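You operate a simulated robot arm through the tools that you are given. There is no shell and no other tool.

The job below is to be done with a simulated robot arm. You get a single attempt, and the scene is never put back.

Task
Cover the seed in the white pot with one dipper of compost and water it.
Fine: green dipper and yellow jug back, box shut, nothing spilt. Set down upright: green dipper, yellow jug.

The check looks at the end state, three seconds after you hand in, the way a careful person would. Anything else that was tipped, shoved, dropped, spilled or broken makes it a failure. Lids that push on must go on centred and level and be pressed home; caps that screw on are set level and turned clockwise until they are tight.

Robot
A 7-joint arm with a two-finger parallel gripper, fixed in place. Base frame: the origin is on the floor under the middle of its stand, x ahead of it, y to its left, z up; the work surface is at about z = 76. Lengths are in cm, angles in degrees, forces in N, time in s.
With the tool pointing down near the work surface it reaches from about 30 to 70 cm from the base axis. Its first joint turns from -66.0 to 66.0 degrees. Payload 1.57 kg.
The TCP is the grasp point between the finger pads, 3 cm short of the fingertips. In the tool frame z runs along the fingers and y along their closing line. The gripper opens to 11 cm. The fingers are 2.4 cm wide and 1.2 cm thick; the gripper's body (4.8 by 11.2 cm) begins 7.8 cm behind the TCP.
Orientation is that of the tool frame in the base frame, as [roll, pitch, yaw] about the fixed x, y, z axes, in that order (R = Rz(yaw) Ry(pitch) Rx(roll)). With the fingers straight down and closing along the base's y, the tool's x points along the base's -x, its y along +y and its z along -z.

Tools
- The arm moves only by the tool play_rows. Its argument "moves" is a list of rows, each a list of 7 numbers: the shift along the tool's x, y, z in cm, then the turn, a rotation vector about the tool's x, y, z in degrees, then the gripper command, from -1 (fully open) to 1 (shut), values between in proportion. In form: [[tx, ty, tz, wx, wy, wz, fingers], ...]. A call has 1 to 20 rows; each row shifts and turns the commanded pose from where the row before left it, along the tool's axes as they then stand. Rows are played at 5 a second. More than 5 cm and 8.6 degrees between two rows, or a gripper value outside its range, and nothing of the call is played. Where a pose cannot be reached the arm comes as near as it can. A force on the tool above 70 N (or 10 N above the force at the start of the call, whichever is more), or a blocked arm, ends the call early, and 0.2 s more pass. Each finger travels about 10.8 cm/s and halts on what it meets, pressing with about 21 N; the grip force reading is that of the motor and also rises with nothing between the fingers. The clock runs only during rows and for 0.2 s after the last one: add rows that do not move to give the fingers time. It gives the time, the measured TCP pose, the force on the tool (base axes), the opening and the grip force at its end, in the units of the frame above (readings bear some noise), with the torque about the TCP (base axes, N m) and any sound that the robot's microphone picked up.
- Cameras (640 x 400 px; columns grow to the right, rows downward): "scene" is fixed at [17.83, -41.69, 138.83]; the picture's right is [0.51, -0.86, 0.00], its down [-0.62, -0.37, -0.69] and it looks along [0.60, 0.35, -0.72] (base axes); focal length 336 px, centre (320, 200). "wrist" rides on the gripper at [7, 1.6, -14.1] in the tool frame; the picture's right is [-0.23, 0.97, 0.00], its down [-0.86, -0.20, -0.48] and it looks along [-0.47, -0.11, 0.88] (tool axes); focal length 222 px, centre (320, 200). There is no depth. A picture from a camera that has moved, and an enlarged one, comes with that camera's place and axes in the base frame and with its lens.
- get_image(camera): a new picture of that camera. It takes no simulated time.
- zoom(camera, box): a new picture of the part [left, top, right, bottom] of that camera's present view, enlarged. It takes no simulated time.
- close_job(): hands the job in; it is judged then, once.

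Nothing tells you positions but the pictures and the camera data. Unless the task says otherwise, let go and move clear before handing in.

The tools are called as name(argument=value, ...) on one line, values as JSON. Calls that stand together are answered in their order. play_rows: Moves the arm, as the interface text tells. Its arguments: {"type":"object","properties":{"moves":{"type":"array","items":{"type":"array","items":{"type":"number"}}}},"required":["moves"]} The other tools are called the same way: get_image (camera) takes a picture; zoom (camera, box) takes an enlarged picture of a part of a camera's view; close_job () hands the job in.

At the start:

```text
clock: 0.0
tool_pos: [41.02, -22.51, 114.24]
tool_rot: [180.0, -0.1, 180.0]
force: [-0.2, -0.2, 0.2]
wrist_torque: [0.01, 0.02, 0.02]
opening: 11.02
finger_force: 0.1
```

scene: 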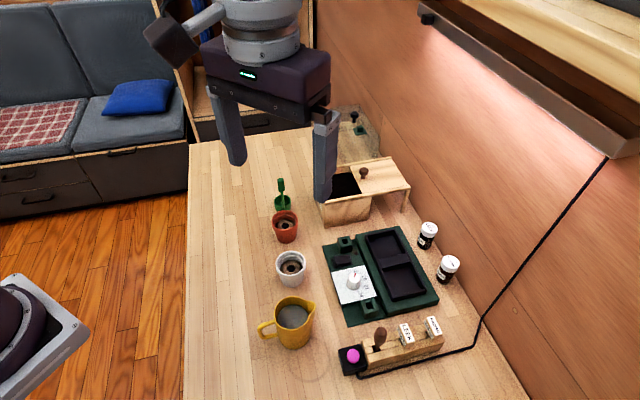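
wrist: 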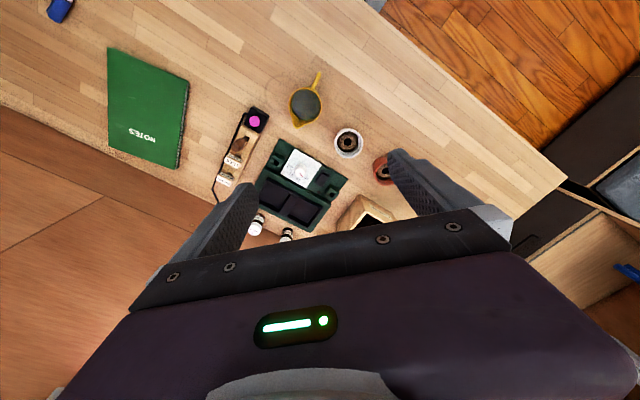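

I see a workbench with a yellow jug, a white pot, a red pot, a green dipper, and a compost box with a lid that is partly open. I'll take closer looks before moving.

zoom(camera="scene", box=[250, 100, 430, 240])

zoom(camera="scene", box=[240, 220, 460, 390])

zoom(camera="wrist", box=[200, 60, 440, 250])

```text
2.86 times, centred on (340, 170) of scene
camera zoom: at [17.83, -41.69, 138.83], right [0.51, -0.86, 0.0], down [-0.62, -0.37, -0.69], along [0.6, 0.35, -0.72], focal length 962 px, centre (263, 286)
```

zoom: 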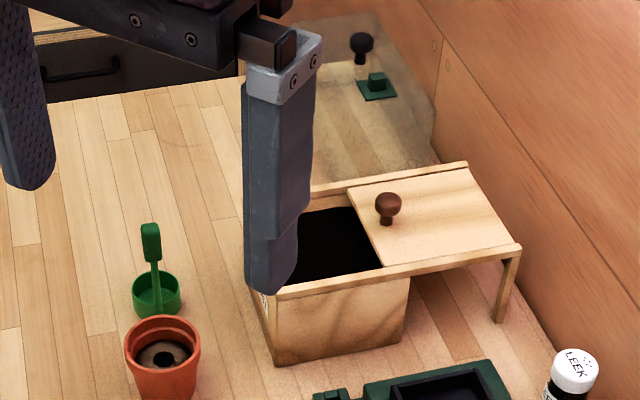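

```text
2.35 times, centred on (350, 305) of scene
camera zoom: at [17.83, -41.69, 138.83], right [0.51, -0.86, 0.0], down [-0.62, -0.37, -0.69], along [0.6, 0.35, -0.72], focal length 792 px, centre (249, -47)
```

zoom: 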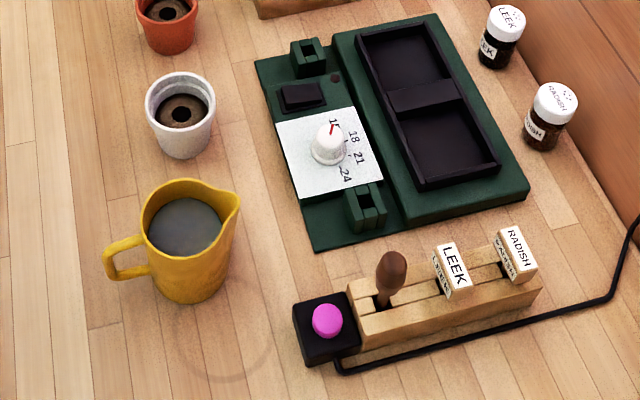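

```text
2.11 times, centred on (320, 155) of wrist
camera zoom: at [34.03, -20.94, 128.6], right [0.23, 0.97, 0.0], down [0.86, -0.2, 0.48], along [0.47, -0.11, -0.88], focal length 468 px, centre (320, 295)
```

zoom: 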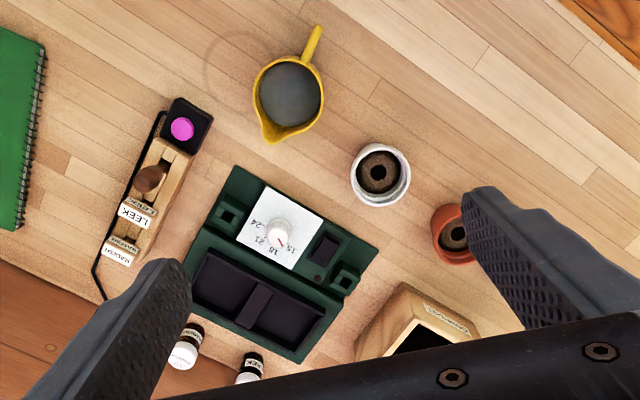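

I take the white pot to be near (46.6, -18), the jug near (37, -25), the dipper near (63.5, -3.5), and the box near (70, -17). Next I'll move the wrist camera over the dipper and box, staying high, to measure them better.

play_rows(moves=[[-2.5, 2.1, 1.2, 0, 0, 0, -1], [-2.5, 2.1, 1.2, 0, 0, 0, -1], [-2.5, 2.1, 1.2, 0, 0, 0, -1], [-2.5, 2.1, 1.2, 0, 0, 0, -1], [-2.5, 2.1, 1.2, 0, 0, 0, -1], [-2.5, 2.1, 1.2, 0, 0, 0, -1], [0, 0, 0, 0, 0, 0, -1]])

get_image(camera="wrist")

get_image(camera="scene")

```text
clock: 1.6
tool_pos: [55.99, -10.05, 107.25]
tool_rot: [179.9, 0.1, 180.0]
force: [-0.5, 0.4, 0.8]
wrist_torque: [0.01, 0.01, 0.03]
opening: 11.0
finger_force: 0.1
```

```text
taken
camera wrist: at [48.99, -8.46, 121.59], right [0.23, 0.97, 0.0], down [0.86, -0.2, 0.48], along [0.47, -0.11, -0.88], focal length 222 px, centre (320, 200)
```

wrist: 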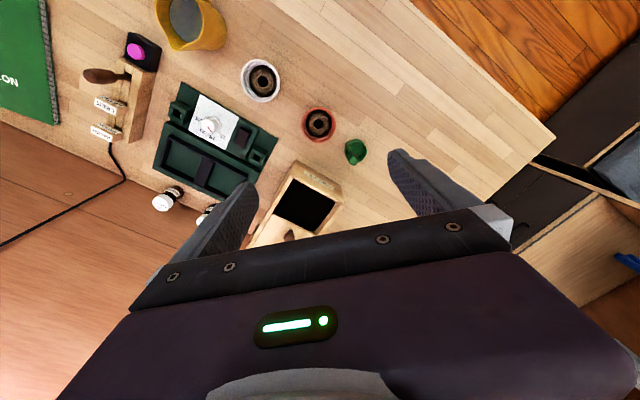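

```text
taken
```

scene: 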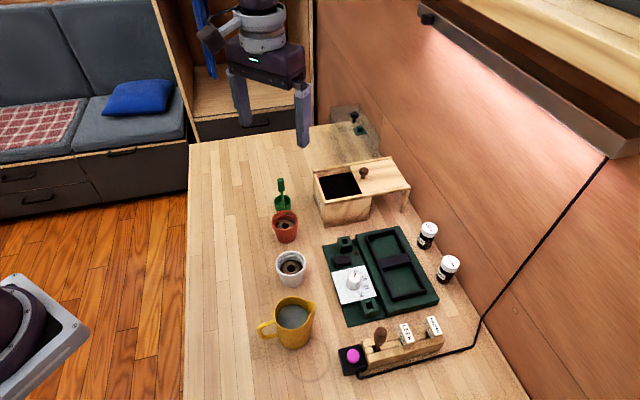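

zoom(camera="scene", box=[260, 90, 420, 240])

zoom(camera="wrist", box=[220, 50, 420, 250])

```text
2.67 times, centred on (340, 165) of scene
camera zoom: at [17.84, -41.69, 138.83], right [0.51, -0.86, 0.0], down [-0.62, -0.37, -0.69], along [0.6, 0.35, -0.72], focal length 897 px, centre (267, 293)
```

zoom: 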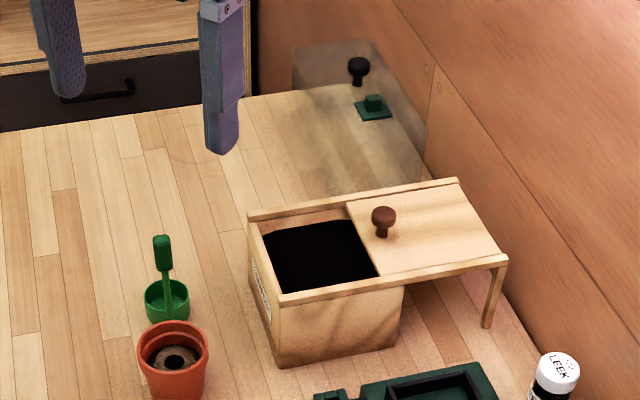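

```text
2.00 times, centred on (320, 150) of wrist
camera zoom: at [48.99, -8.46, 121.59], right [0.23, 0.97, 0.0], down [0.86, -0.2, 0.48], along [0.47, -0.11, -0.88], focal length 444 px, centre (320, 300)
```

zoom: 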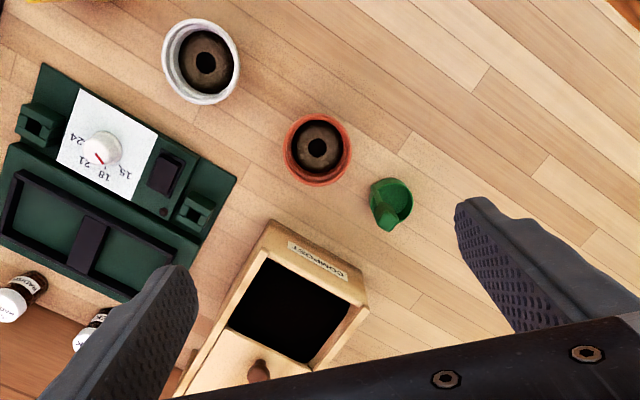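

The compost box, dipper and pots are clear here; I need finer detail of the box edges, the lid and the dipper handle, so I'll zoom closer on each.

zoom(camera="wrist", box=[240, 150, 360, 250])

zoom(camera="scene", box=[310, 145, 420, 235])

zoom(camera="scene", box=[260, 170, 310, 220])

zoom(camera="wrist", box=[330, 120, 390, 180])

```text
4.00 times, centred on (300, 200) of wrist
camera zoom: at [48.99, -8.46, 121.59], right [0.23, 0.97, 0.0], down [0.86, -0.2, 0.48], along [0.47, -0.11, -0.88], focal length 888 px, centre (400, 200)
```

zoom: 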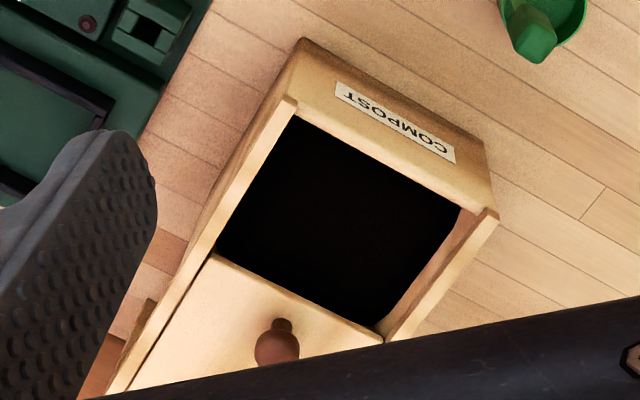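

```text
4.44 times, centred on (365, 190) of scene
camera zoom: at [17.84, -41.69, 138.83], right [0.51, -0.86, 0.0], down [-0.62, -0.37, -0.69], along [0.6, 0.35, -0.72], focal length 1496 px, centre (120, 244)
```

zoom: 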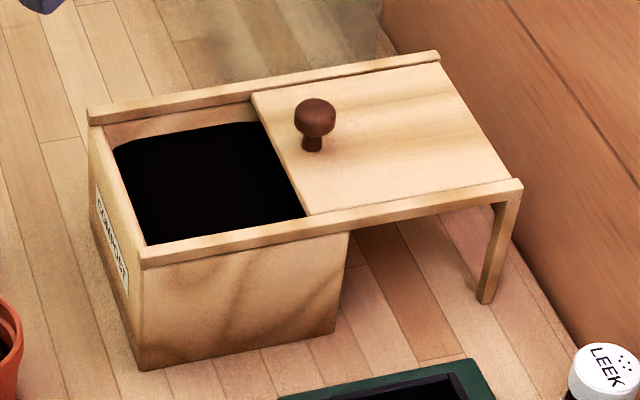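

```text
8.00 times, centred on (285, 195) of scene
camera zoom: at [17.84, -41.69, 138.83], right [0.51, -0.86, 0.0], down [-0.62, -0.37, -0.69], along [0.6, 0.35, -0.72], focal length 2692 px, centre (600, 240)
```

zoom: 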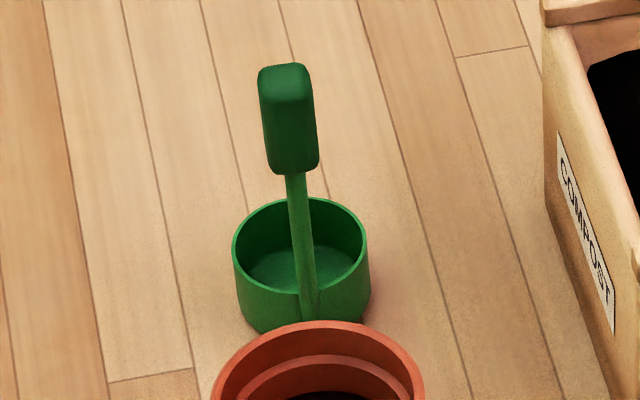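

```text
6.67 times, centred on (360, 150) of wrist
camera zoom: at [48.99, -8.46, 121.59], right [0.23, 0.97, 0.0], down [0.86, -0.2, 0.48], along [0.47, -0.11, -0.88], focal length 1481 px, centre (53, 533)
```

zoom: 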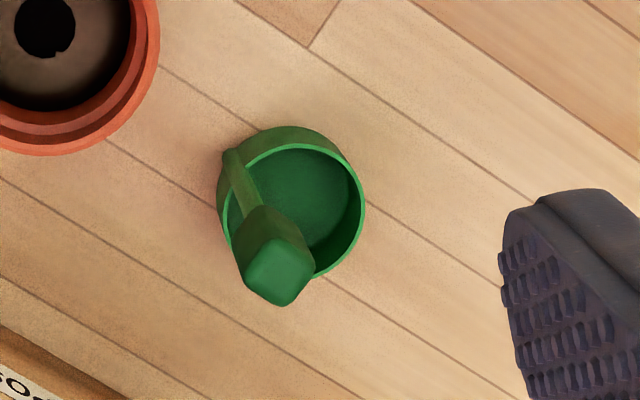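

The box sits at 45° with its label-face top edge running from about (62.6, -16.7) to (70, -9.1) at z 85. The lid knob is near (73.9, -20.5, 87), the dipper's handle top near (61.2, -5.9, 87.6), and its cup near (62.6, -4.7). Before touching anything I'll test in free air above the white pot whether the arm can tilt far enough to pour.

play_rows(moves=[[3, -2.6, 1.5, 0, 0, 0, -1], [3, -2.6, 1.5, 0, 0, 0, -1], [3, -2.6, 1.5, 0, 0, 0, -1], [0, 0, 0, 0, 0, 7, -1], [0, 0, 0, 0, 0, 7, -1], [0, 0, 0, 0, 0, 7, -1], [0, 0, 0, 0, 0, 0, -1]])

get_image(camera="wrist")

```text
clock: 3.2
tool_pos: [46.95, -18.01, 102.52]
tool_rot: [-180.0, 0.0, 159.0]
force: [-0.1, -0.6, 0.1]
wrist_torque: [0.01, 0.01, 0.01]
opening: 10.98
finger_force: 0.1
```

```text
taken
camera wrist: at [41.07, -13.91, 116.85], right [0.56, 0.83, 0.0], down [0.73, -0.49, 0.48], along [0.4, -0.27, -0.88], focal length 222 px, centre (320, 200)
```

wrist: 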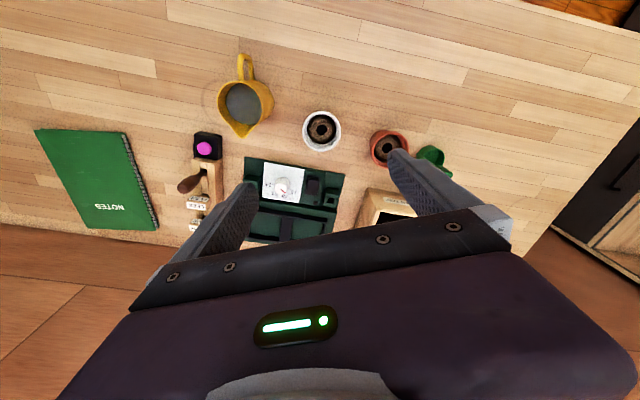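

The arm is above the white pot with a clear view of it and the jug; I'll zoom in on both for measurements before testing the tilt.

zoom(camera="wrist", box=[280, 90, 360, 170])

zoom(camera="wrist", box=[190, 40, 290, 150])

zoom(camera="scene", box=[240, 240, 340, 390])

play_rows(moves=[[0, 0, 0, 0, -8, 0, -1], [0, 0, 0, 0, -8, 0, -1], [0, 0, 0, 0, -8, 0, -1], [0, 0, 0, 0, -8, 0, -1], [0, 0, 0, 0, -8, 0, -1], [0, 0, 0, 0, -8, 0, -1], [0, 0, 0, 0, -8, 0, -1], [0, 0, 0, 0, -8, 0, -1], [0, 0, 0, 0, -8, 0, -1], [0, 0, 0, 0, -8, 0, -1], [0, 0, 0, 0, -8, 0, -1], [0, 0, 0, 0, 0, 0, -1]])

```text
5.00 times, centred on (320, 130) of wrist
camera zoom: at [41.07, -13.91, 116.85], right [0.56, 0.83, 0.0], down [0.73, -0.49, 0.48], along [0.4, -0.27, -0.88], focal length 1111 px, centre (320, 550)
```

zoom: 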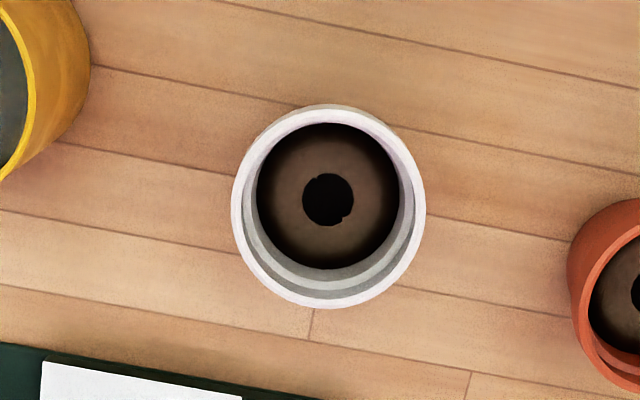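

```text
3.64 times, centred on (240, 95) of wrist
camera zoom: at [41.07, -13.91, 116.85], right [0.56, 0.83, 0.0], down [0.73, -0.49, 0.48], along [0.4, -0.27, -0.88], focal length 808 px, centre (611, 582)
```

zoom: 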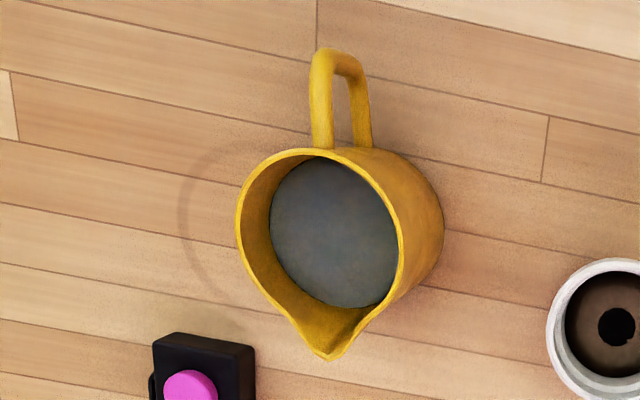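

```text
2.67 times, centred on (290, 315) of scene
camera zoom: at [17.83, -41.69, 138.83], right [0.51, -0.86, 0.0], down [-0.62, -0.37, -0.69], along [0.6, 0.35, -0.72], focal length 897 px, centre (400, -107)
```

zoom: 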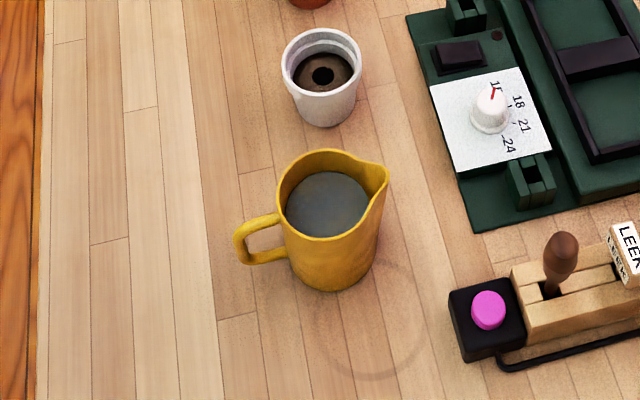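

```text
clock: 5.8
tool_pos: [53.18, -19.64, 104.42]
tool_rot: [-179.6, 79.9, 160.5]
force: [0.3, -0.1, 0.0]
wrist_torque: [-0.04, -0.01, 0.01]
opening: 10.99
finger_force: 0.1
out of reach, approached as far as the arm can: row 7, 8, 9, 10, 11
```

The outward tilt runs out of reach past about 50° here, so pouring toward the base won't do. I'll go back to vertical and test leaning the hand sideways (toward +y) with the fingers closing along the radial direction.

play_rows(moves=[[0, 0, 0, 0, 8, 0, -1], [0, 0, 0, 0, 8, 0, -1], [0, 0, 0, 0, 8, 0, -1], [0, 0, 0, 0, 8, 0, -1], [0, 0, 0, 0, 8, 0, -1], [0, 0, 0, 0, 8, 0, -1], [0, 0, 0, 0, 8, 0, -1], [0, 0, 0, 0, 8, 0, -1], [0, 0, 0, 0, 8, 0, -1], [0, 0, 0, 0, 8, 0, -1], [0, 0, 0, 0, 8, 0, -1], [0, 0, 0, 0, 0, 0, -1]])

play_rows(moves=[[0, 0, 0, 0, 0, 7.5, -1], [0, 0, 0, 0, 0, 7.5, -1], [0, 0, 0, 0, 0, 7.5, -1], [0, 0, 0, 0, 0, 7.5, -1], [0, 0, 0, 0, 0, 7.5, -1], [0, 0, 0, 0, 0, 7.5, -1], [0, 0, 0, 0, 0, 7.5, -1], [0, 0, 0, 0, 0, 7.5, -1], [0, 0, 0, 0, 0, 7.5, -1], [0, 0, 0, 0, 0, 7.5, -1], [0, 0, 0, 0, 0, 7.5, -1], [0, 0, 0, 0, 0, 7.5, -1], [0, 0, 0, 0, 0, 0, -1]])

play_rows(moves=[[0, 0, 0, 0, -8, 0, -1], [0, 0, 0, 0, -8, 0, -1], [0, 0, 0, 0, -8, 0, -1], [0, 0, 0, 0, -8, 0, -1], [0, 0, 0, 0, -8, 0, -1], [0, 0, 0, 0, -8, 0, -1], [0, 0, 0, 0, -8, 0, -1], [0, 0, 0, 0, -8, 0, -1], [0, 0, 0, 0, -8, 0, -1], [0, 0, 0, 0, -8, 0, -1], [0, 0, 0, 0, -8, 0, -1], [0, 0, 0, 0, -8, 0, -1], [0, 0, 0, 0, -8, 0, -1], [0, 0, 0, 0, 0, 0, -1]])

```text
clock: 8.4
tool_pos: [53.05, -19.58, 104.28]
tool_rot: [-179.9, -8.1, 160.0]
force: [0.0, -0.1, -0.5]
wrist_torque: [-0.01, 0.0, 0.05]
opening: 11.02
finger_force: 0.0
```

```text
clock: 11.2
tool_pos: [53.15, -19.79, 104.21]
tool_rot: [-171.8, 0.1, 70.0]
force: [-0.4, -0.4, 0.3]
wrist_torque: [0.02, 0.02, 0.02]
opening: 11.0
finger_force: 0.1
```

```text
clock: 14.2
tool_pos: [53.19, -19.6, 104.37]
tool_rot: [-30.2, 73.7, -139.2]
force: [-0.5, 0.0, -0.6]
wrist_torque: [0.0, 0.01, 0.03]
opening: 10.99
finger_force: 0.1
```

The sideways lean works without hitting a reach limit; let me look at how the hand and its camera sit in this pose.

get_image(camera="scene")

get_image(camera="wrist")

```text
taken
```

scene: 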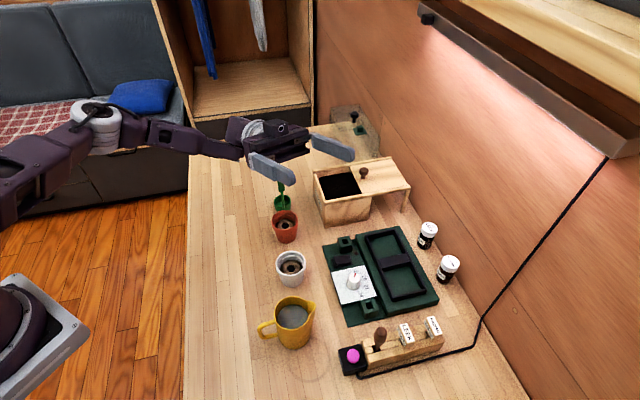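

```text
taken
camera wrist: at [57.37, -8.55, 94.16], right [0.95, -0.29, 0.08], down [0.14, 0.67, 0.73], along [-0.26, -0.69, 0.68], focal length 222 px, centre (320, 200)
```

wrist: 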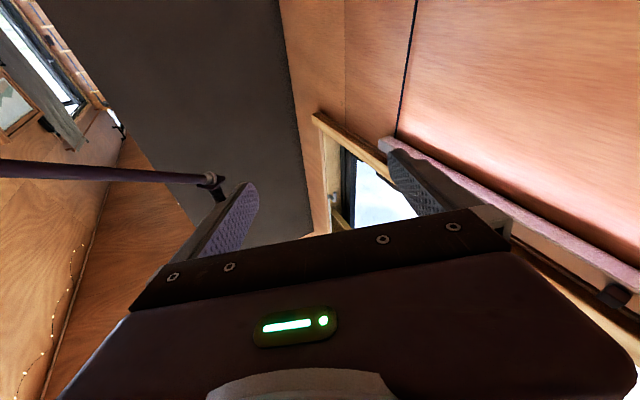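

The pose is clear and shows the arm can tip past horizontal when the hand leans toward +y. Next I return to vertical, set the yaw so the closing line lies along the dipper's handle-to-cup direction (about 45°), and go above the dipper for a close look.

play_rows(moves=[[0, 0, 0, 0, 8, 0, -1], [0, 0, 0, 0, 8, 0, -1], [0, 0, 0, 0, 8, 0, -1], [0, 0, 0, 0, 8, 0, -1], [0, 0, 0, 0, 8, 0, -1], [0, 0, 0, 0, 8, 0, -1], [0, 0, 0, 0, 8, 0, -1], [0, 0, 0, 0, 8, 0, -1], [0, 0, 0, 0, 8, 0, -1], [0, 0, 0, 0, 8, 0, -1], [0, 0, 0, 0, 8, 0, -1], [0, 0, 0, 0, 8, 0, -1], [0, 0, 0, 0, 8, 0, -1], [0, 0, 0, -8.2, 0, 0, -1], [0, 0, 0, 0, 0, 0, -1]])

play_rows(moves=[[0, 0, 0, 0, 0, -8, -1], [0, 0, 0, 0, 0, -8, -1], [0, 0, 0, 0, 0, -8, -1], [0, 0, 0, 0, 0, -8, -1], [0, 0, 0, 0, 0, -8, -1], [0, 0, 0, 0, 0, -8, -1], [0, 0, 0, 0, 0, -8, -1], [0, 0, 0, 0, 0, -8, -1], [0, 0, 0, 0, 0, -1, -1], [0, 0, 0, 0, 0, 0, -1]])

```text
clock: 17.4
tool_pos: [53.03, -19.72, 104.28]
tool_rot: [179.9, 0.0, 70.0]
force: [0.1, 0.5, 0.5]
wrist_torque: [-0.03, 0.01, 0.02]
opening: 11.0
finger_force: 0.2
```

```text
clock: 19.6
tool_pos: [53.06, -19.76, 104.33]
tool_rot: [180.0, 0.1, 135.1]
force: [0.0, 0.2, 0.5]
wrist_torque: [0.03, 0.0, 0.01]
opening: 11.01
finger_force: 0.0
```

play_rows(moves=[[1.06, 3.87, 1.0, 0, 0, 0, -1], [1.06, 3.87, 1.0, 0, 0, 0, -1], [1.06, 3.87, 1.0, 0, 0, 0, -1], [1.06, 3.87, 1.0, 0, 0, 0, -1], [0, 0, 0, 0, 0, 0, -1]])

get_image(camera="wrist")

zoom(camera="wrist", box=[270, 110, 370, 190])

```text
clock: 20.8
tool_pos: [61.21, -5.99, 100.42]
tool_rot: [180.0, 0.1, 135.1]
force: [0.9, -1.2, 0.3]
wrist_torque: [0.0, -0.01, 0.01]
opening: 11.0
finger_force: 0.1
```

```text
taken
camera wrist: at [57.39, 0.07, 114.68], right [0.85, 0.53, 0.0], down [0.46, -0.74, 0.48], along [0.25, -0.41, -0.88], focal length 222 px, centre (320, 200)
```

wrist: 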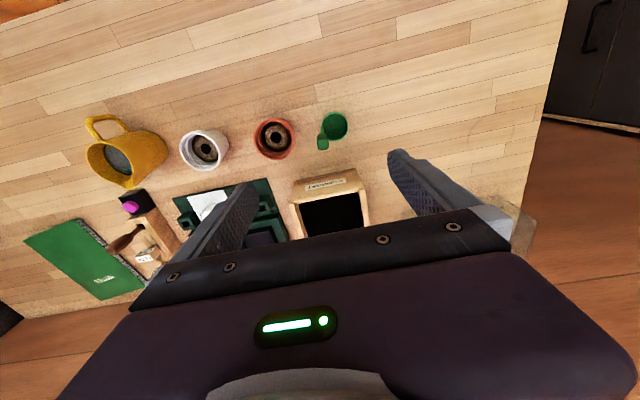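

```text
5.00 times, centred on (320, 150) of wrist
camera zoom: at [57.39, 0.07, 114.68], right [0.85, 0.53, 0.0], down [0.46, -0.74, 0.48], along [0.25, -0.41, -0.88], focal length 1111 px, centre (320, 450)
```

zoom: 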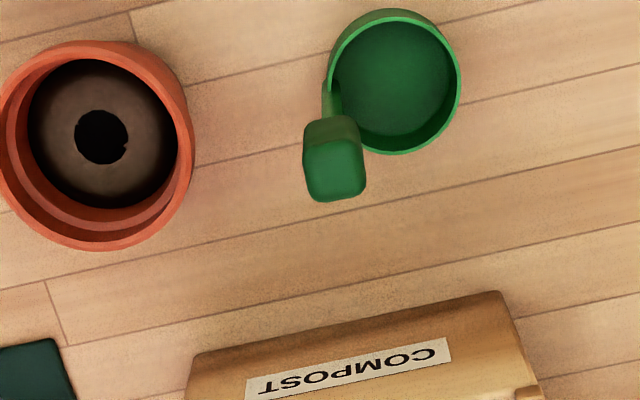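

From this closer view I put the dipper's handle block at about (61.37, -5.7) with its top near z 87.6, its cup at about 45° from it, aligned with the present closing line. I'll narrow the fingers to about 4.4 cm to stay clear of the red pot, then come down partway.

play_rows(moves=[[0, 0, 0, 0, 0, 0, 0.2], [0.1, 0.33, 2, 0, 0, 0, 0.2], [0, 0, 2.5, 0, 0, 0, 0.2], [0, 0, 2.5, 0, 0, 0, 0.2], [0, 0, 0, 0, 0, 0, 0.2]])

zoom(camera="wrist", box=[240, 100, 400, 220])

zoom(camera="scene", box=[240, 130, 340, 250])

```text
clock: 22.0
tool_pos: [61.23, -5.49, 93.17]
tool_rot: [-179.9, 0.1, 135.1]
force: [-0.4, 0.2, -0.1]
wrist_torque: [-0.01, 0.01, -0.02]
opening: 4.38
finger_force: 0.1
```

```text
3.33 times, centred on (320, 160) of wrist
camera zoom: at [57.46, 0.5, 107.43], right [0.85, 0.53, 0.0], down [0.46, -0.74, 0.48], along [0.25, -0.41, -0.88], focal length 740 px, centre (320, 333)
```

zoom: 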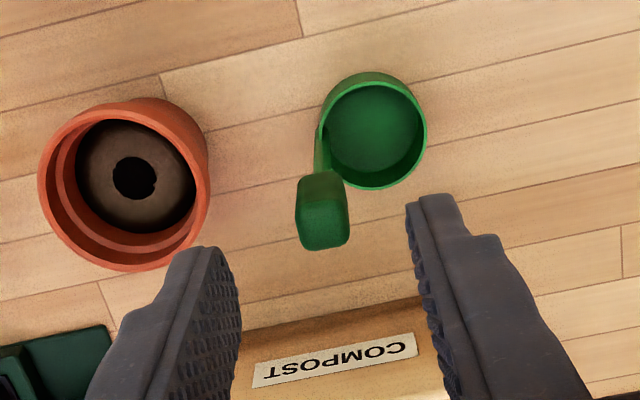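

```text
3.33 times, centred on (290, 190) of scene
camera zoom: at [17.83, -41.69, 138.83], right [0.51, -0.86, 0.0], down [-0.62, -0.37, -0.69], along [0.6, 0.35, -0.72], focal length 1122 px, centre (420, 233)
```

zoom: 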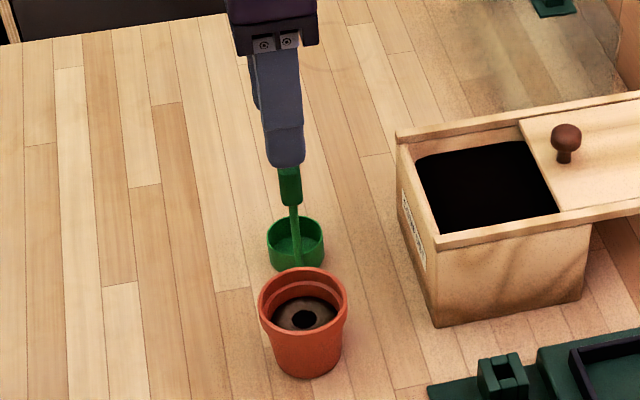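

The fingers line up with the handle block within about 0.1 cm. I'll go down to z 86.2 and close on it.

play_rows(moves=[[0, 0, 2.5, 0, 0, 3, 0.2], [0, 0, 2.5, 0, 0, 0, 0.2], [0, 0, 2.0, 0, 0, 0, 0.2], [0, 0, 0, 0, 0, 0, 0.2]])

zoom(camera="wrist", box=[220, 80, 420, 240])

zoom(camera="scene", box=[250, 140, 330, 240])

```text
clock: 23.0
tool_pos: [61.12, -5.47, 86.24]
tool_rot: [-180.0, 0.1, 132.1]
force: [-1.0, 1.1, -0.7]
wrist_torque: [-0.02, 0.01, 0.0]
opening: 4.39
finger_force: 0.0
```

```text
2.50 times, centred on (320, 160) of wrist
camera zoom: at [57.55, 0.76, 100.51], right [0.88, 0.48, 0.0], down [0.42, -0.77, 0.48], along [0.23, -0.42, -0.88], focal length 555 px, centre (320, 300)
```

zoom: 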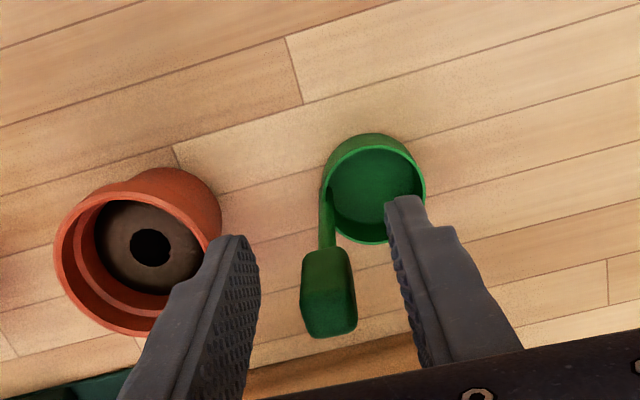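

```text
4.00 times, centred on (290, 190) of scene
camera zoom: at [17.83, -41.69, 138.83], right [0.51, -0.86, 0.0], down [-0.62, -0.37, -0.69], along [0.6, 0.35, -0.72], focal length 1346 px, centre (440, 240)
```

zoom: 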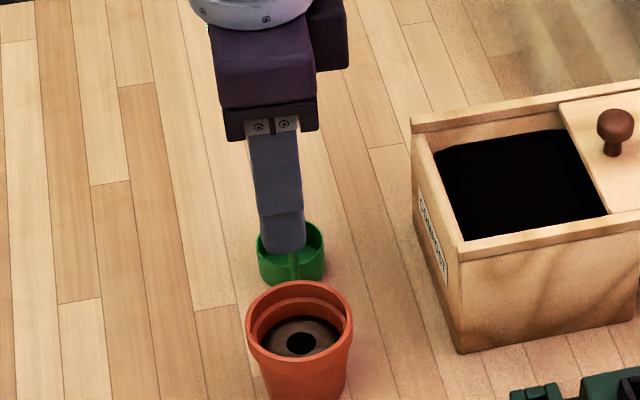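

play_rows(moves=[[0, 0, 0, 0, 0, 0, 0.6], [0, 0, 0, 0, 0, 0, 1], [0, 0, 0, 0, 0, 0, 1], [0, 0, 0, 0, 0, 0, 1]])

zoom(camera="wrist", box=[220, 80, 420, 240])

```text
clock: 24.0
tool_pos: [61.1, -5.48, 86.24]
tool_rot: [180.0, 0.1, 132.1]
force: [-0.1, 0.1, 0.2]
wrist_torque: [-0.02, -0.04, -0.05]
opening: 1.48
finger_force: 21.4
```

```text
2.50 times, centred on (320, 160) of wrist
camera zoom: at [57.55, 0.76, 100.54], right [0.88, 0.48, 0.0], down [0.42, -0.77, 0.48], along [0.23, -0.42, -0.88], focal length 555 px, centre (320, 300)
```

zoom: 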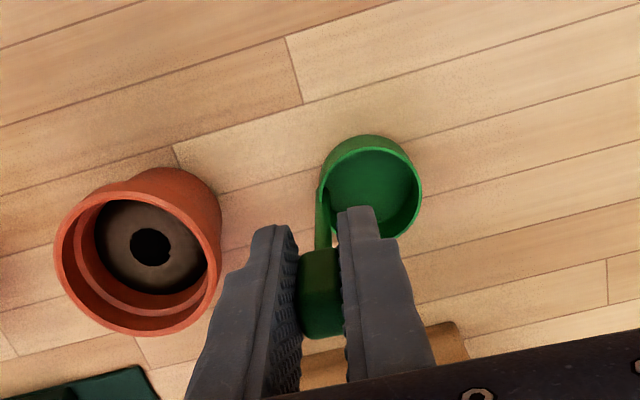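

The block is gripped (1.48 cm wide). I'll record the grasp pose (61.1, -5.5, 86.24, yaw 132) for putting it back, then lift straight up.

play_rows(moves=[[0, 0, -1, 0, 0, 0, 1], [0, 0, -2.5, 0, 0, 0, 1], [0, 0, -3, 0, 0, 0, 1], [0, 0, -3, 0, 0, 0, 1], [0, 0, -3, 0, 0, 0, 1], [0, 0, -1.5, 0, 0, 0, 1], [0, 0, 0, 0, 0, 0, 1], [0, 0, 0, 0, 0, 0, 1]])

get_image(camera="wrist")

zoom(camera="scene", box=[230, 60, 430, 240])

```text
clock: 25.8
tool_pos: [61.05, -5.59, 100.23]
tool_rot: [-180.0, 0.1, 132.1]
force: [-0.1, 1.2, -0.3]
wrist_torque: [-0.04, 0.04, 0.02]
opening: 1.47
finger_force: 21.4
```

```text
taken
camera wrist: at [57.63, 0.7, 114.53], right [0.88, 0.48, 0.0], down [0.42, -0.77, 0.48], along [0.23, -0.42, -0.88], focal length 222 px, centre (320, 200)
```

wrist: 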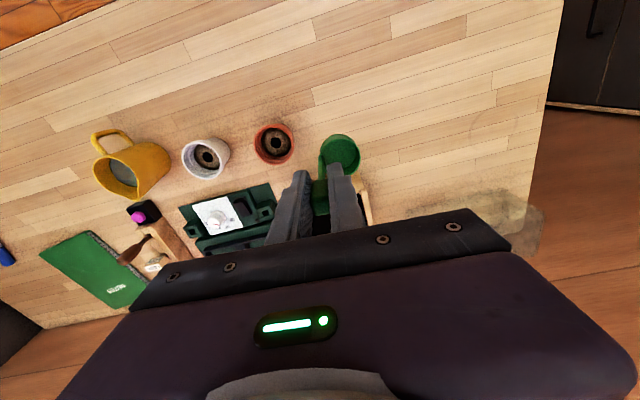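

```text
2.22 times, centred on (330, 150) of scene
camera zoom: at [17.83, -41.69, 138.83], right [0.51, -0.86, 0.0], down [-0.62, -0.37, -0.69], along [0.6, 0.35, -0.72], focal length 748 px, centre (298, 311)
```

zoom: 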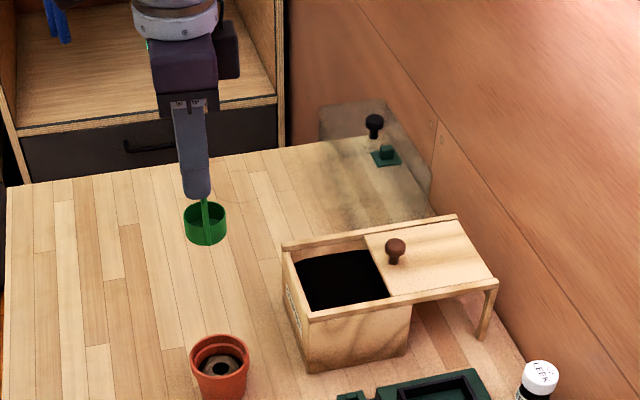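

The dipper hangs upright with its cup bottom near z 90, above everything on the path. Next I move it over the box opening, which is centred at about (69.9, -16.4).

play_rows(moves=[[-3.42, -0.68, 0, 0, 0, 0, 1], [-3.42, -0.68, 0, 0, 0, 0, 1], [-3.42, -0.68, 0, 0, 0, 0, 1], [-3.42, -0.68, 0, 0, 0, 0, 1], [0, 0, 0, 0, 0, 0, 1]])

zoom(camera="scene", box=[280, 90, 430, 240])

zoom(camera="wrist", box=[220, 60, 420, 240])

```text
clock: 27.0
tool_pos: [66.53, -14.47, 100.13]
tool_rot: [180.0, 0.1, 132.0]
force: [0.3, -0.9, -0.3]
wrist_torque: [-0.01, 0.03, 0.02]
opening: 1.45
finger_force: 21.3
out of reach, approached as far as the arm can: row 4
```

```text
2.67 times, centred on (355, 165) of scene
camera zoom: at [17.83, -41.7, 138.83], right [0.51, -0.86, 0.0], down [-0.62, -0.37, -0.69], along [0.6, 0.35, -0.72], focal length 897 px, centre (227, 293)
```

zoom: 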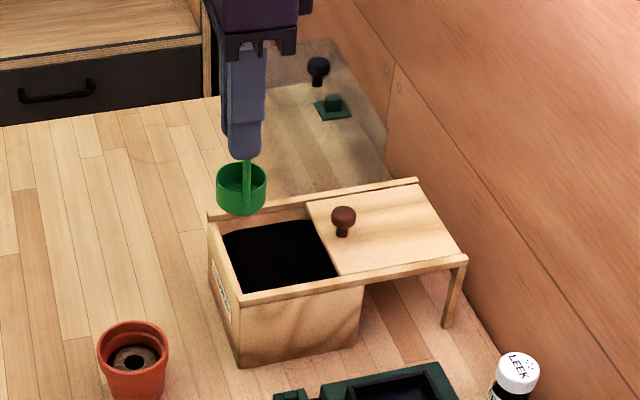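

```text
2.22 times, centred on (320, 150) of wrist
camera zoom: at [62.95, -8.2, 114.48], right [0.88, 0.48, 0.0], down [0.42, -0.77, 0.48], along [0.23, -0.42, -0.88], focal length 494 px, centre (320, 311)
```

zoom: 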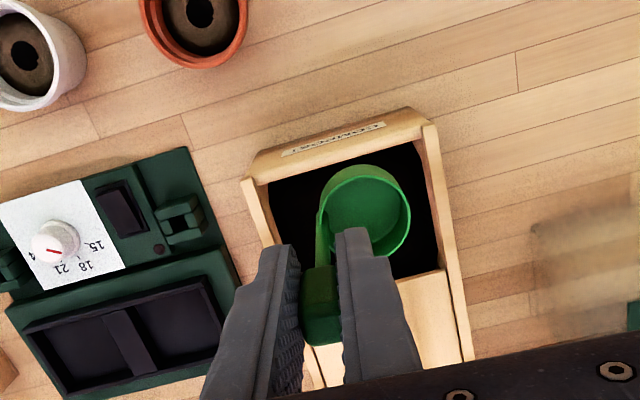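

The vertical reach ends at about 68 cm here, so I'll lean the fingers outward (tilt about the closing line), which also suits the scooping motion. I'll tilt 35° here at height and check the view.

play_rows(moves=[[0, 0, 0, 0, -7, 0, 1], [0, 0, 0, 0, -7, 0, 1], [0, 0, 0, 0, -7, 0, 1], [0, 0, 0, 0, -7, 0, 1], [0, 0, 0, 0, -7, 0, 1], [0, 0, 0, 0, 0, 0, 1]])

zoom(camera="scene", box=[280, 90, 430, 240])

zoom(camera="wrist", box=[220, 60, 420, 240])

```text
clock: 28.4
tool_pos: [66.55, -14.33, 100.35]
tool_rot: [-180.0, 35.2, 132.1]
force: [0.1, -0.6, -0.6]
wrist_torque: [0.03, 0.02, 0.02]
opening: 1.49
finger_force: 21.5
```

```text
2.67 times, centred on (355, 165) of scene
camera zoom: at [17.83, -41.69, 138.83], right [0.51, -0.86, 0.0], down [-0.62, -0.37, -0.69], along [0.6, 0.35, -0.72], focal length 897 px, centre (227, 293)
```

zoom: 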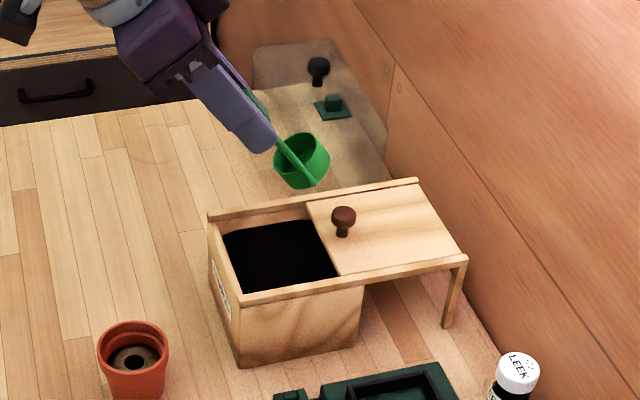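

```text
2.22 times, centred on (320, 150) of wrist
camera zoom: at [58.43, -3.11, 108.03], right [0.85, 0.51, 0.13], down [0.14, -0.45, 0.88], along [0.51, -0.73, -0.45], focal length 494 px, centre (320, 311)
```

zoom: 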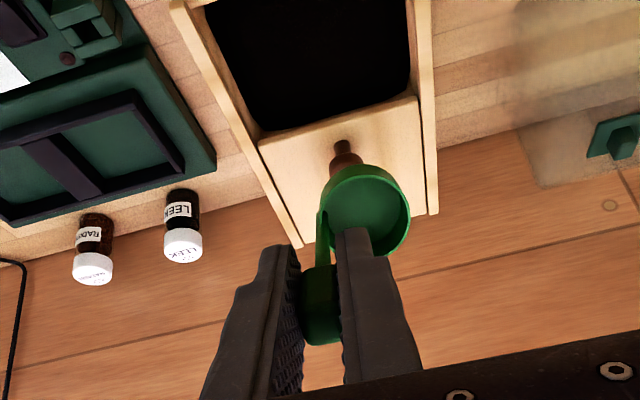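

play_rows(moves=[[1.33, -0.4, 1.7, 0, 0, 0, 1], [1.33, -0.4, 1.7, 0, 0, 0, 1], [0, 0, 0, 0, 0, 0, 1]])

zoom(camera="scene", box=[300, 110, 420, 230])

zoom(camera="wrist", box=[220, 60, 420, 240])

```text
clock: 29.2
tool_pos: [65.92, -14.84, 96.15]
tool_rot: [179.9, 35.1, 132.1]
force: [0.4, -0.3, -1.2]
wrist_torque: [0.07, -0.01, -0.01]
opening: 1.45
finger_force: 21.1
```

```text
3.33 times, centred on (360, 170) of scene
camera zoom: at [17.83, -41.69, 138.83], right [0.51, -0.86, 0.0], down [-0.62, -0.37, -0.69], along [0.6, 0.35, -0.72], focal length 1122 px, centre (187, 300)
```

zoom: 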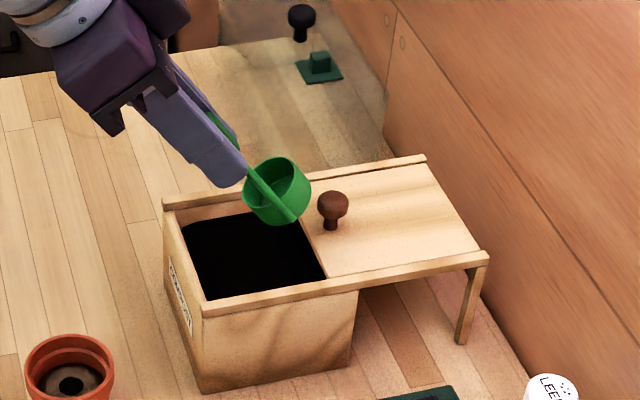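

```text
2.22 times, centred on (320, 150) of wrist
camera zoom: at [57.84, -3.49, 103.75], right [0.85, 0.51, 0.13], down [0.14, -0.45, 0.88], along [0.51, -0.73, -0.45], focal length 494 px, centre (320, 311)
```

zoom: 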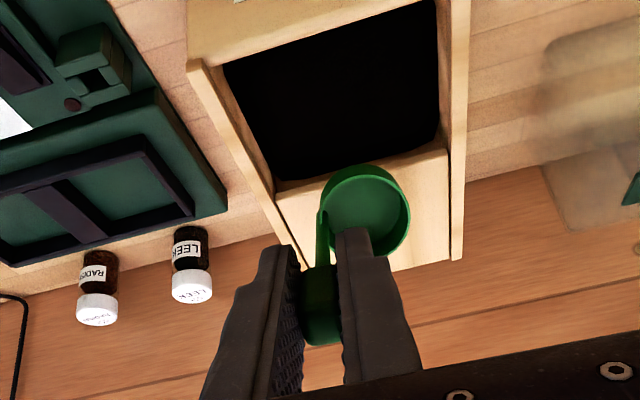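

The cup is over the opening, clear of the lid edge and knob. I'll lower it into the compost in two steps, watching the force.

play_rows(moves=[[1.35, 0, 1.5, 0, 0, 0, 1], [1.35, 0, 1.5, 0, 0, 0, 1], [0, 0, 0, 0, 0, 0, 1]])

zoom(camera="scene", box=[300, 110, 420, 230])

play_rows(moves=[[0.6, 0, 0.85, 0, 0, 0, 1], [0.6, 0, 0.85, 0, 0, 0, 1], [0, 0, 0, 0, 0, 0, 1]])

zoom(camera="scene", box=[300, 110, 420, 230])

```text
clock: 30.0
tool_pos: [65.46, -14.22, 91.94]
tool_rot: [-179.9, 35.2, 132.0]
force: [0.5, 0.2, 0.6]
wrist_torque: [0.02, 0.05, -0.04]
opening: 1.47
finger_force: 21.0
```

```text
3.33 times, centred on (360, 170) of scene
camera zoom: at [17.83, -41.69, 138.83], right [0.51, -0.86, 0.0], down [-0.62, -0.37, -0.69], along [0.6, 0.35, -0.72], focal length 1122 px, centre (187, 300)
```

zoom: 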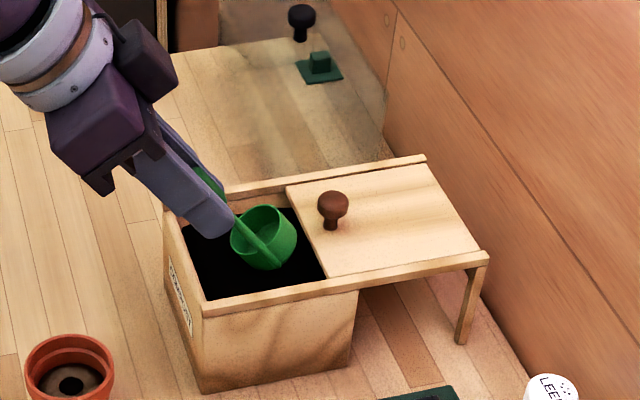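

```text
clock: 30.8
tool_pos: [65.55, -14.3, 89.81]
tool_rot: [-179.9, 35.0, 132.1]
force: [0.3, 0.0, -0.5]
wrist_torque: [-0.01, 0.02, 0.01]
opening: 1.47
finger_force: 21.0
```

```text
3.33 times, centred on (360, 170) of scene
camera zoom: at [17.83, -41.69, 138.83], right [0.51, -0.86, 0.0], down [-0.62, -0.37, -0.69], along [0.6, 0.35, -0.72], focal length 1122 px, centre (187, 300)
```

zoom: 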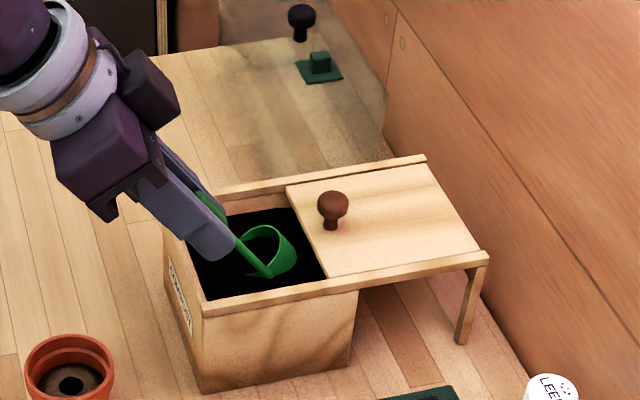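

The compost gives no resistance and the cup is going under its surface. I'll bring the cup level (to about 12° of lean) while keeping it near the middle of the box and just under the surface.

play_rows(moves=[[0.35, 0, 0.5, 0, 0, 0, 1], [-0.446, 0, 0.496, 0, 5.75, 0, 1], [-0.496, 0, 0.446, 0, 5.75, 0, 1], [-0.536, 0, 0.397, 0, 5.75, 0, 1], [-0.572, 0, 0.343, 0, 5.75, 0, 1], [0, 0, 0, 0, 0, 0, 1], [0, 0, 0, 0, 0, 0, 1]])

zoom(camera="scene", box=[300, 110, 420, 230])

zoom(camera="wrist", box=[220, 60, 420, 240])

```text
clock: 32.4
tool_pos: [67.17, -16.23, 88.77]
tool_rot: [-180.0, 12.1, 132.1]
force: [-0.2, 0.0, -1.3]
wrist_torque: [-0.02, 0.05, -0.01]
opening: 1.43
finger_force: 21.1
```

```text
3.33 times, centred on (360, 170) of scene
camera zoom: at [17.83, -41.7, 138.83], right [0.51, -0.86, 0.0], down [-0.62, -0.37, -0.69], along [0.6, 0.35, -0.72], focal length 1122 px, centre (187, 300)
```

zoom: 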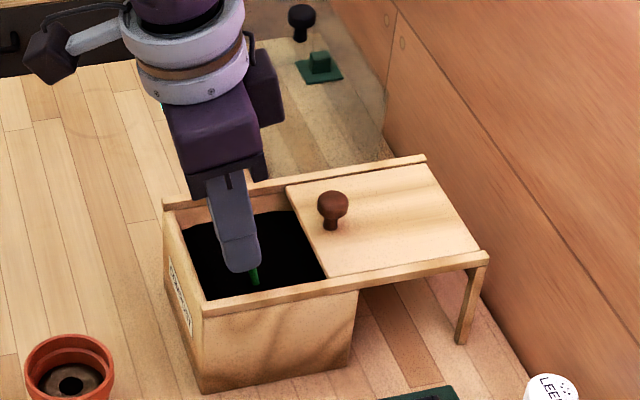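

```text
2.22 times, centred on (320, 150) of wrist
camera zoom: at [61.75, -8.04, 101.3], right [0.87, 0.49, 0.05], down [0.35, -0.68, 0.65], along [0.35, -0.55, -0.76], focal length 494 px, centre (320, 311)
```

zoom: 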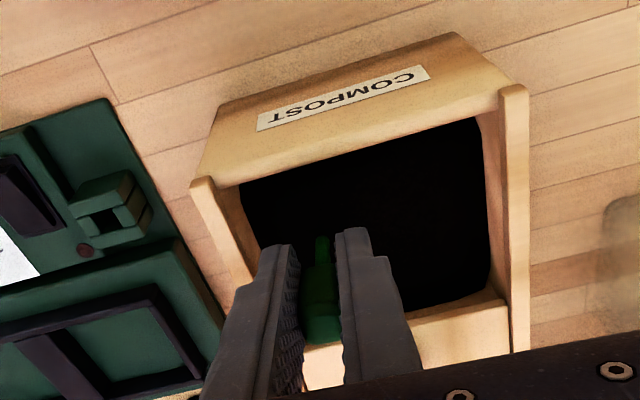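

The cup is fully under the compost. Now I'll lift it slowly and straight up, then check the load.

play_rows(moves=[[-0.12, 0, -0.6, 0, 0, 0, 1], [-0.17, 0, -0.8, 0, 0, 0, 1], [-0.17, 0, -0.8, 0, 0, 0, 1], [-0.17, 0, -0.8, 0, 0, 0, 1], [-0.21, 0, -0.98, 0, 0, 0, 1], [-0.21, 0, -0.98, 0, 0, 0, 1], [-0.21, 0, -0.98, 0, 0, 0, 1], [-0.21, 0, -0.98, 0, 0, 0, 1], [-0.21, 0, -0.98, 0, 0, 0, 1], [-0.21, 0, -0.98, 0, 0, 0, 1], [-0.1, 0, -0.5, 0, 0, 0, 1], [0, 0, 0, 0, 0, 0, 1]])

zoom(camera="scene", box=[300, 90, 420, 210])

zoom(camera="wrist", box=[220, 60, 420, 240])

```text
clock: 35.0
tool_pos: [67.25, -16.28, 98.25]
tool_rot: [-180.0, 12.1, 132.1]
force: [0.2, -0.1, -0.4]
wrist_torque: [0.02, 0.05, 0.01]
opening: 1.44
finger_force: 20.9
```

```text
3.33 times, centred on (360, 150) of scene
camera zoom: at [17.83, -41.69, 138.83], right [0.51, -0.86, 0.0], down [-0.62, -0.37, -0.69], along [0.6, 0.35, -0.72], focal length 1122 px, centre (187, 367)
```

zoom: 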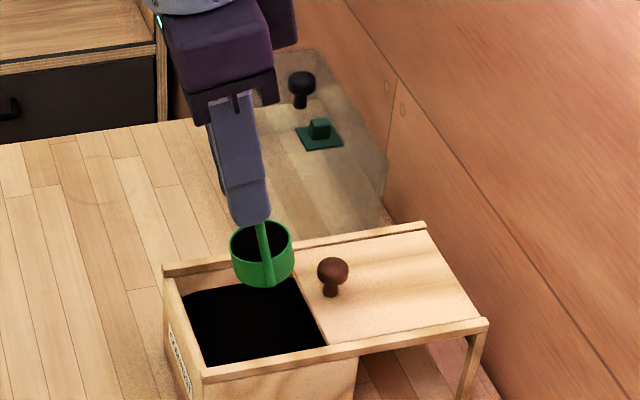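

```text
2.22 times, centred on (320, 150) of wrist
camera zoom: at [61.9, -8.08, 110.84], right [0.87, 0.49, 0.05], down [0.35, -0.68, 0.65], along [0.35, -0.55, -0.76], focal length 494 px, centre (320, 311)
```

zoom: 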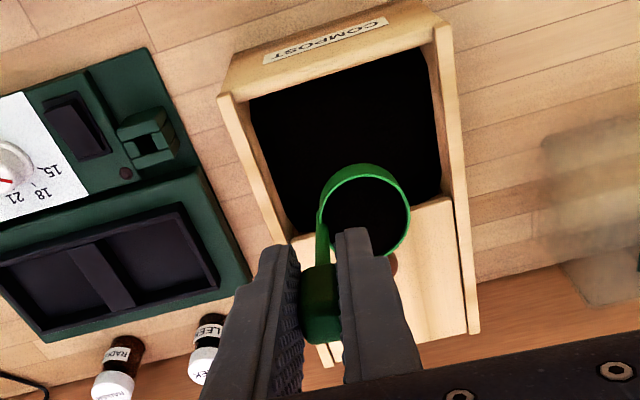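

The cup is full to the brim with compost and nothing has fallen. I'll draw back gently from the box, bring the dipper upright, and look again before carrying it to the white pot.

play_rows(moves=[[0.5, -0.7, -0.1, 0, 0, 0, 1], [1.0, -1.3, -0.2, 0, 0, 0, 1], [1.06, -1.46, -0.22, 0, 0, 0, 1], [1.06, -1.46, -0.22, 0, 0, 0, 1], [0.6, -0.9, -0.15, 0, 0, 0, 1], [0, 0, 0, 0, 3, 0, 1], [0, 0, 0, 0, 3, 0, 1], [0, 0, 0, 0, 3, 0, 1], [0, 0, 0, 0, 3, 0, 1], [0, 0, 0, 0, 0, 0, 1]])

zoom(camera="scene", box=[270, 90, 420, 240])

zoom(camera="wrist", box=[220, 60, 420, 240])

```text
clock: 37.2
tool_pos: [59.96, -17.04, 98.4]
tool_rot: [-180.0, 0.0, 132.2]
force: [-0.3, -0.9, -1.1]
wrist_torque: [-0.01, 0.02, 0.01]
opening: 1.42
finger_force: 20.8
```

```text
2.67 times, centred on (345, 165) of scene
camera zoom: at [17.83, -41.7, 138.83], right [0.51, -0.86, 0.0], down [-0.62, -0.37, -0.69], along [0.6, 0.35, -0.72], focal length 897 px, centre (253, 293)
```

zoom: 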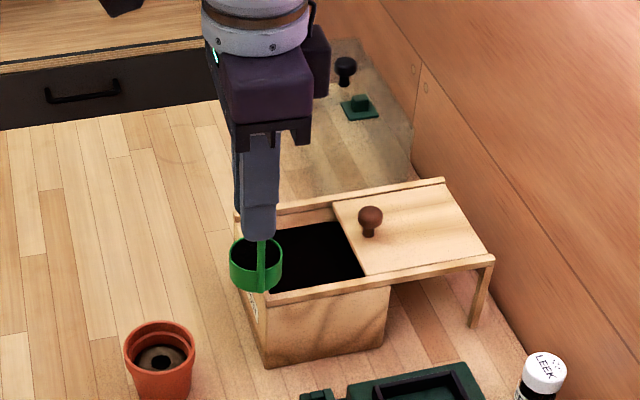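

```text
2.22 times, centred on (320, 150) of wrist
camera zoom: at [56.5, -10.88, 112.59], right [0.88, 0.48, 0.0], down [0.42, -0.77, 0.48], along [0.23, -0.42, -0.88], focal length 494 px, centre (320, 311)
```

zoom: 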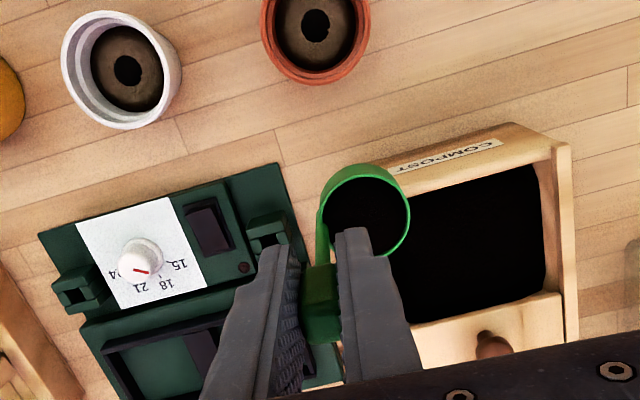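

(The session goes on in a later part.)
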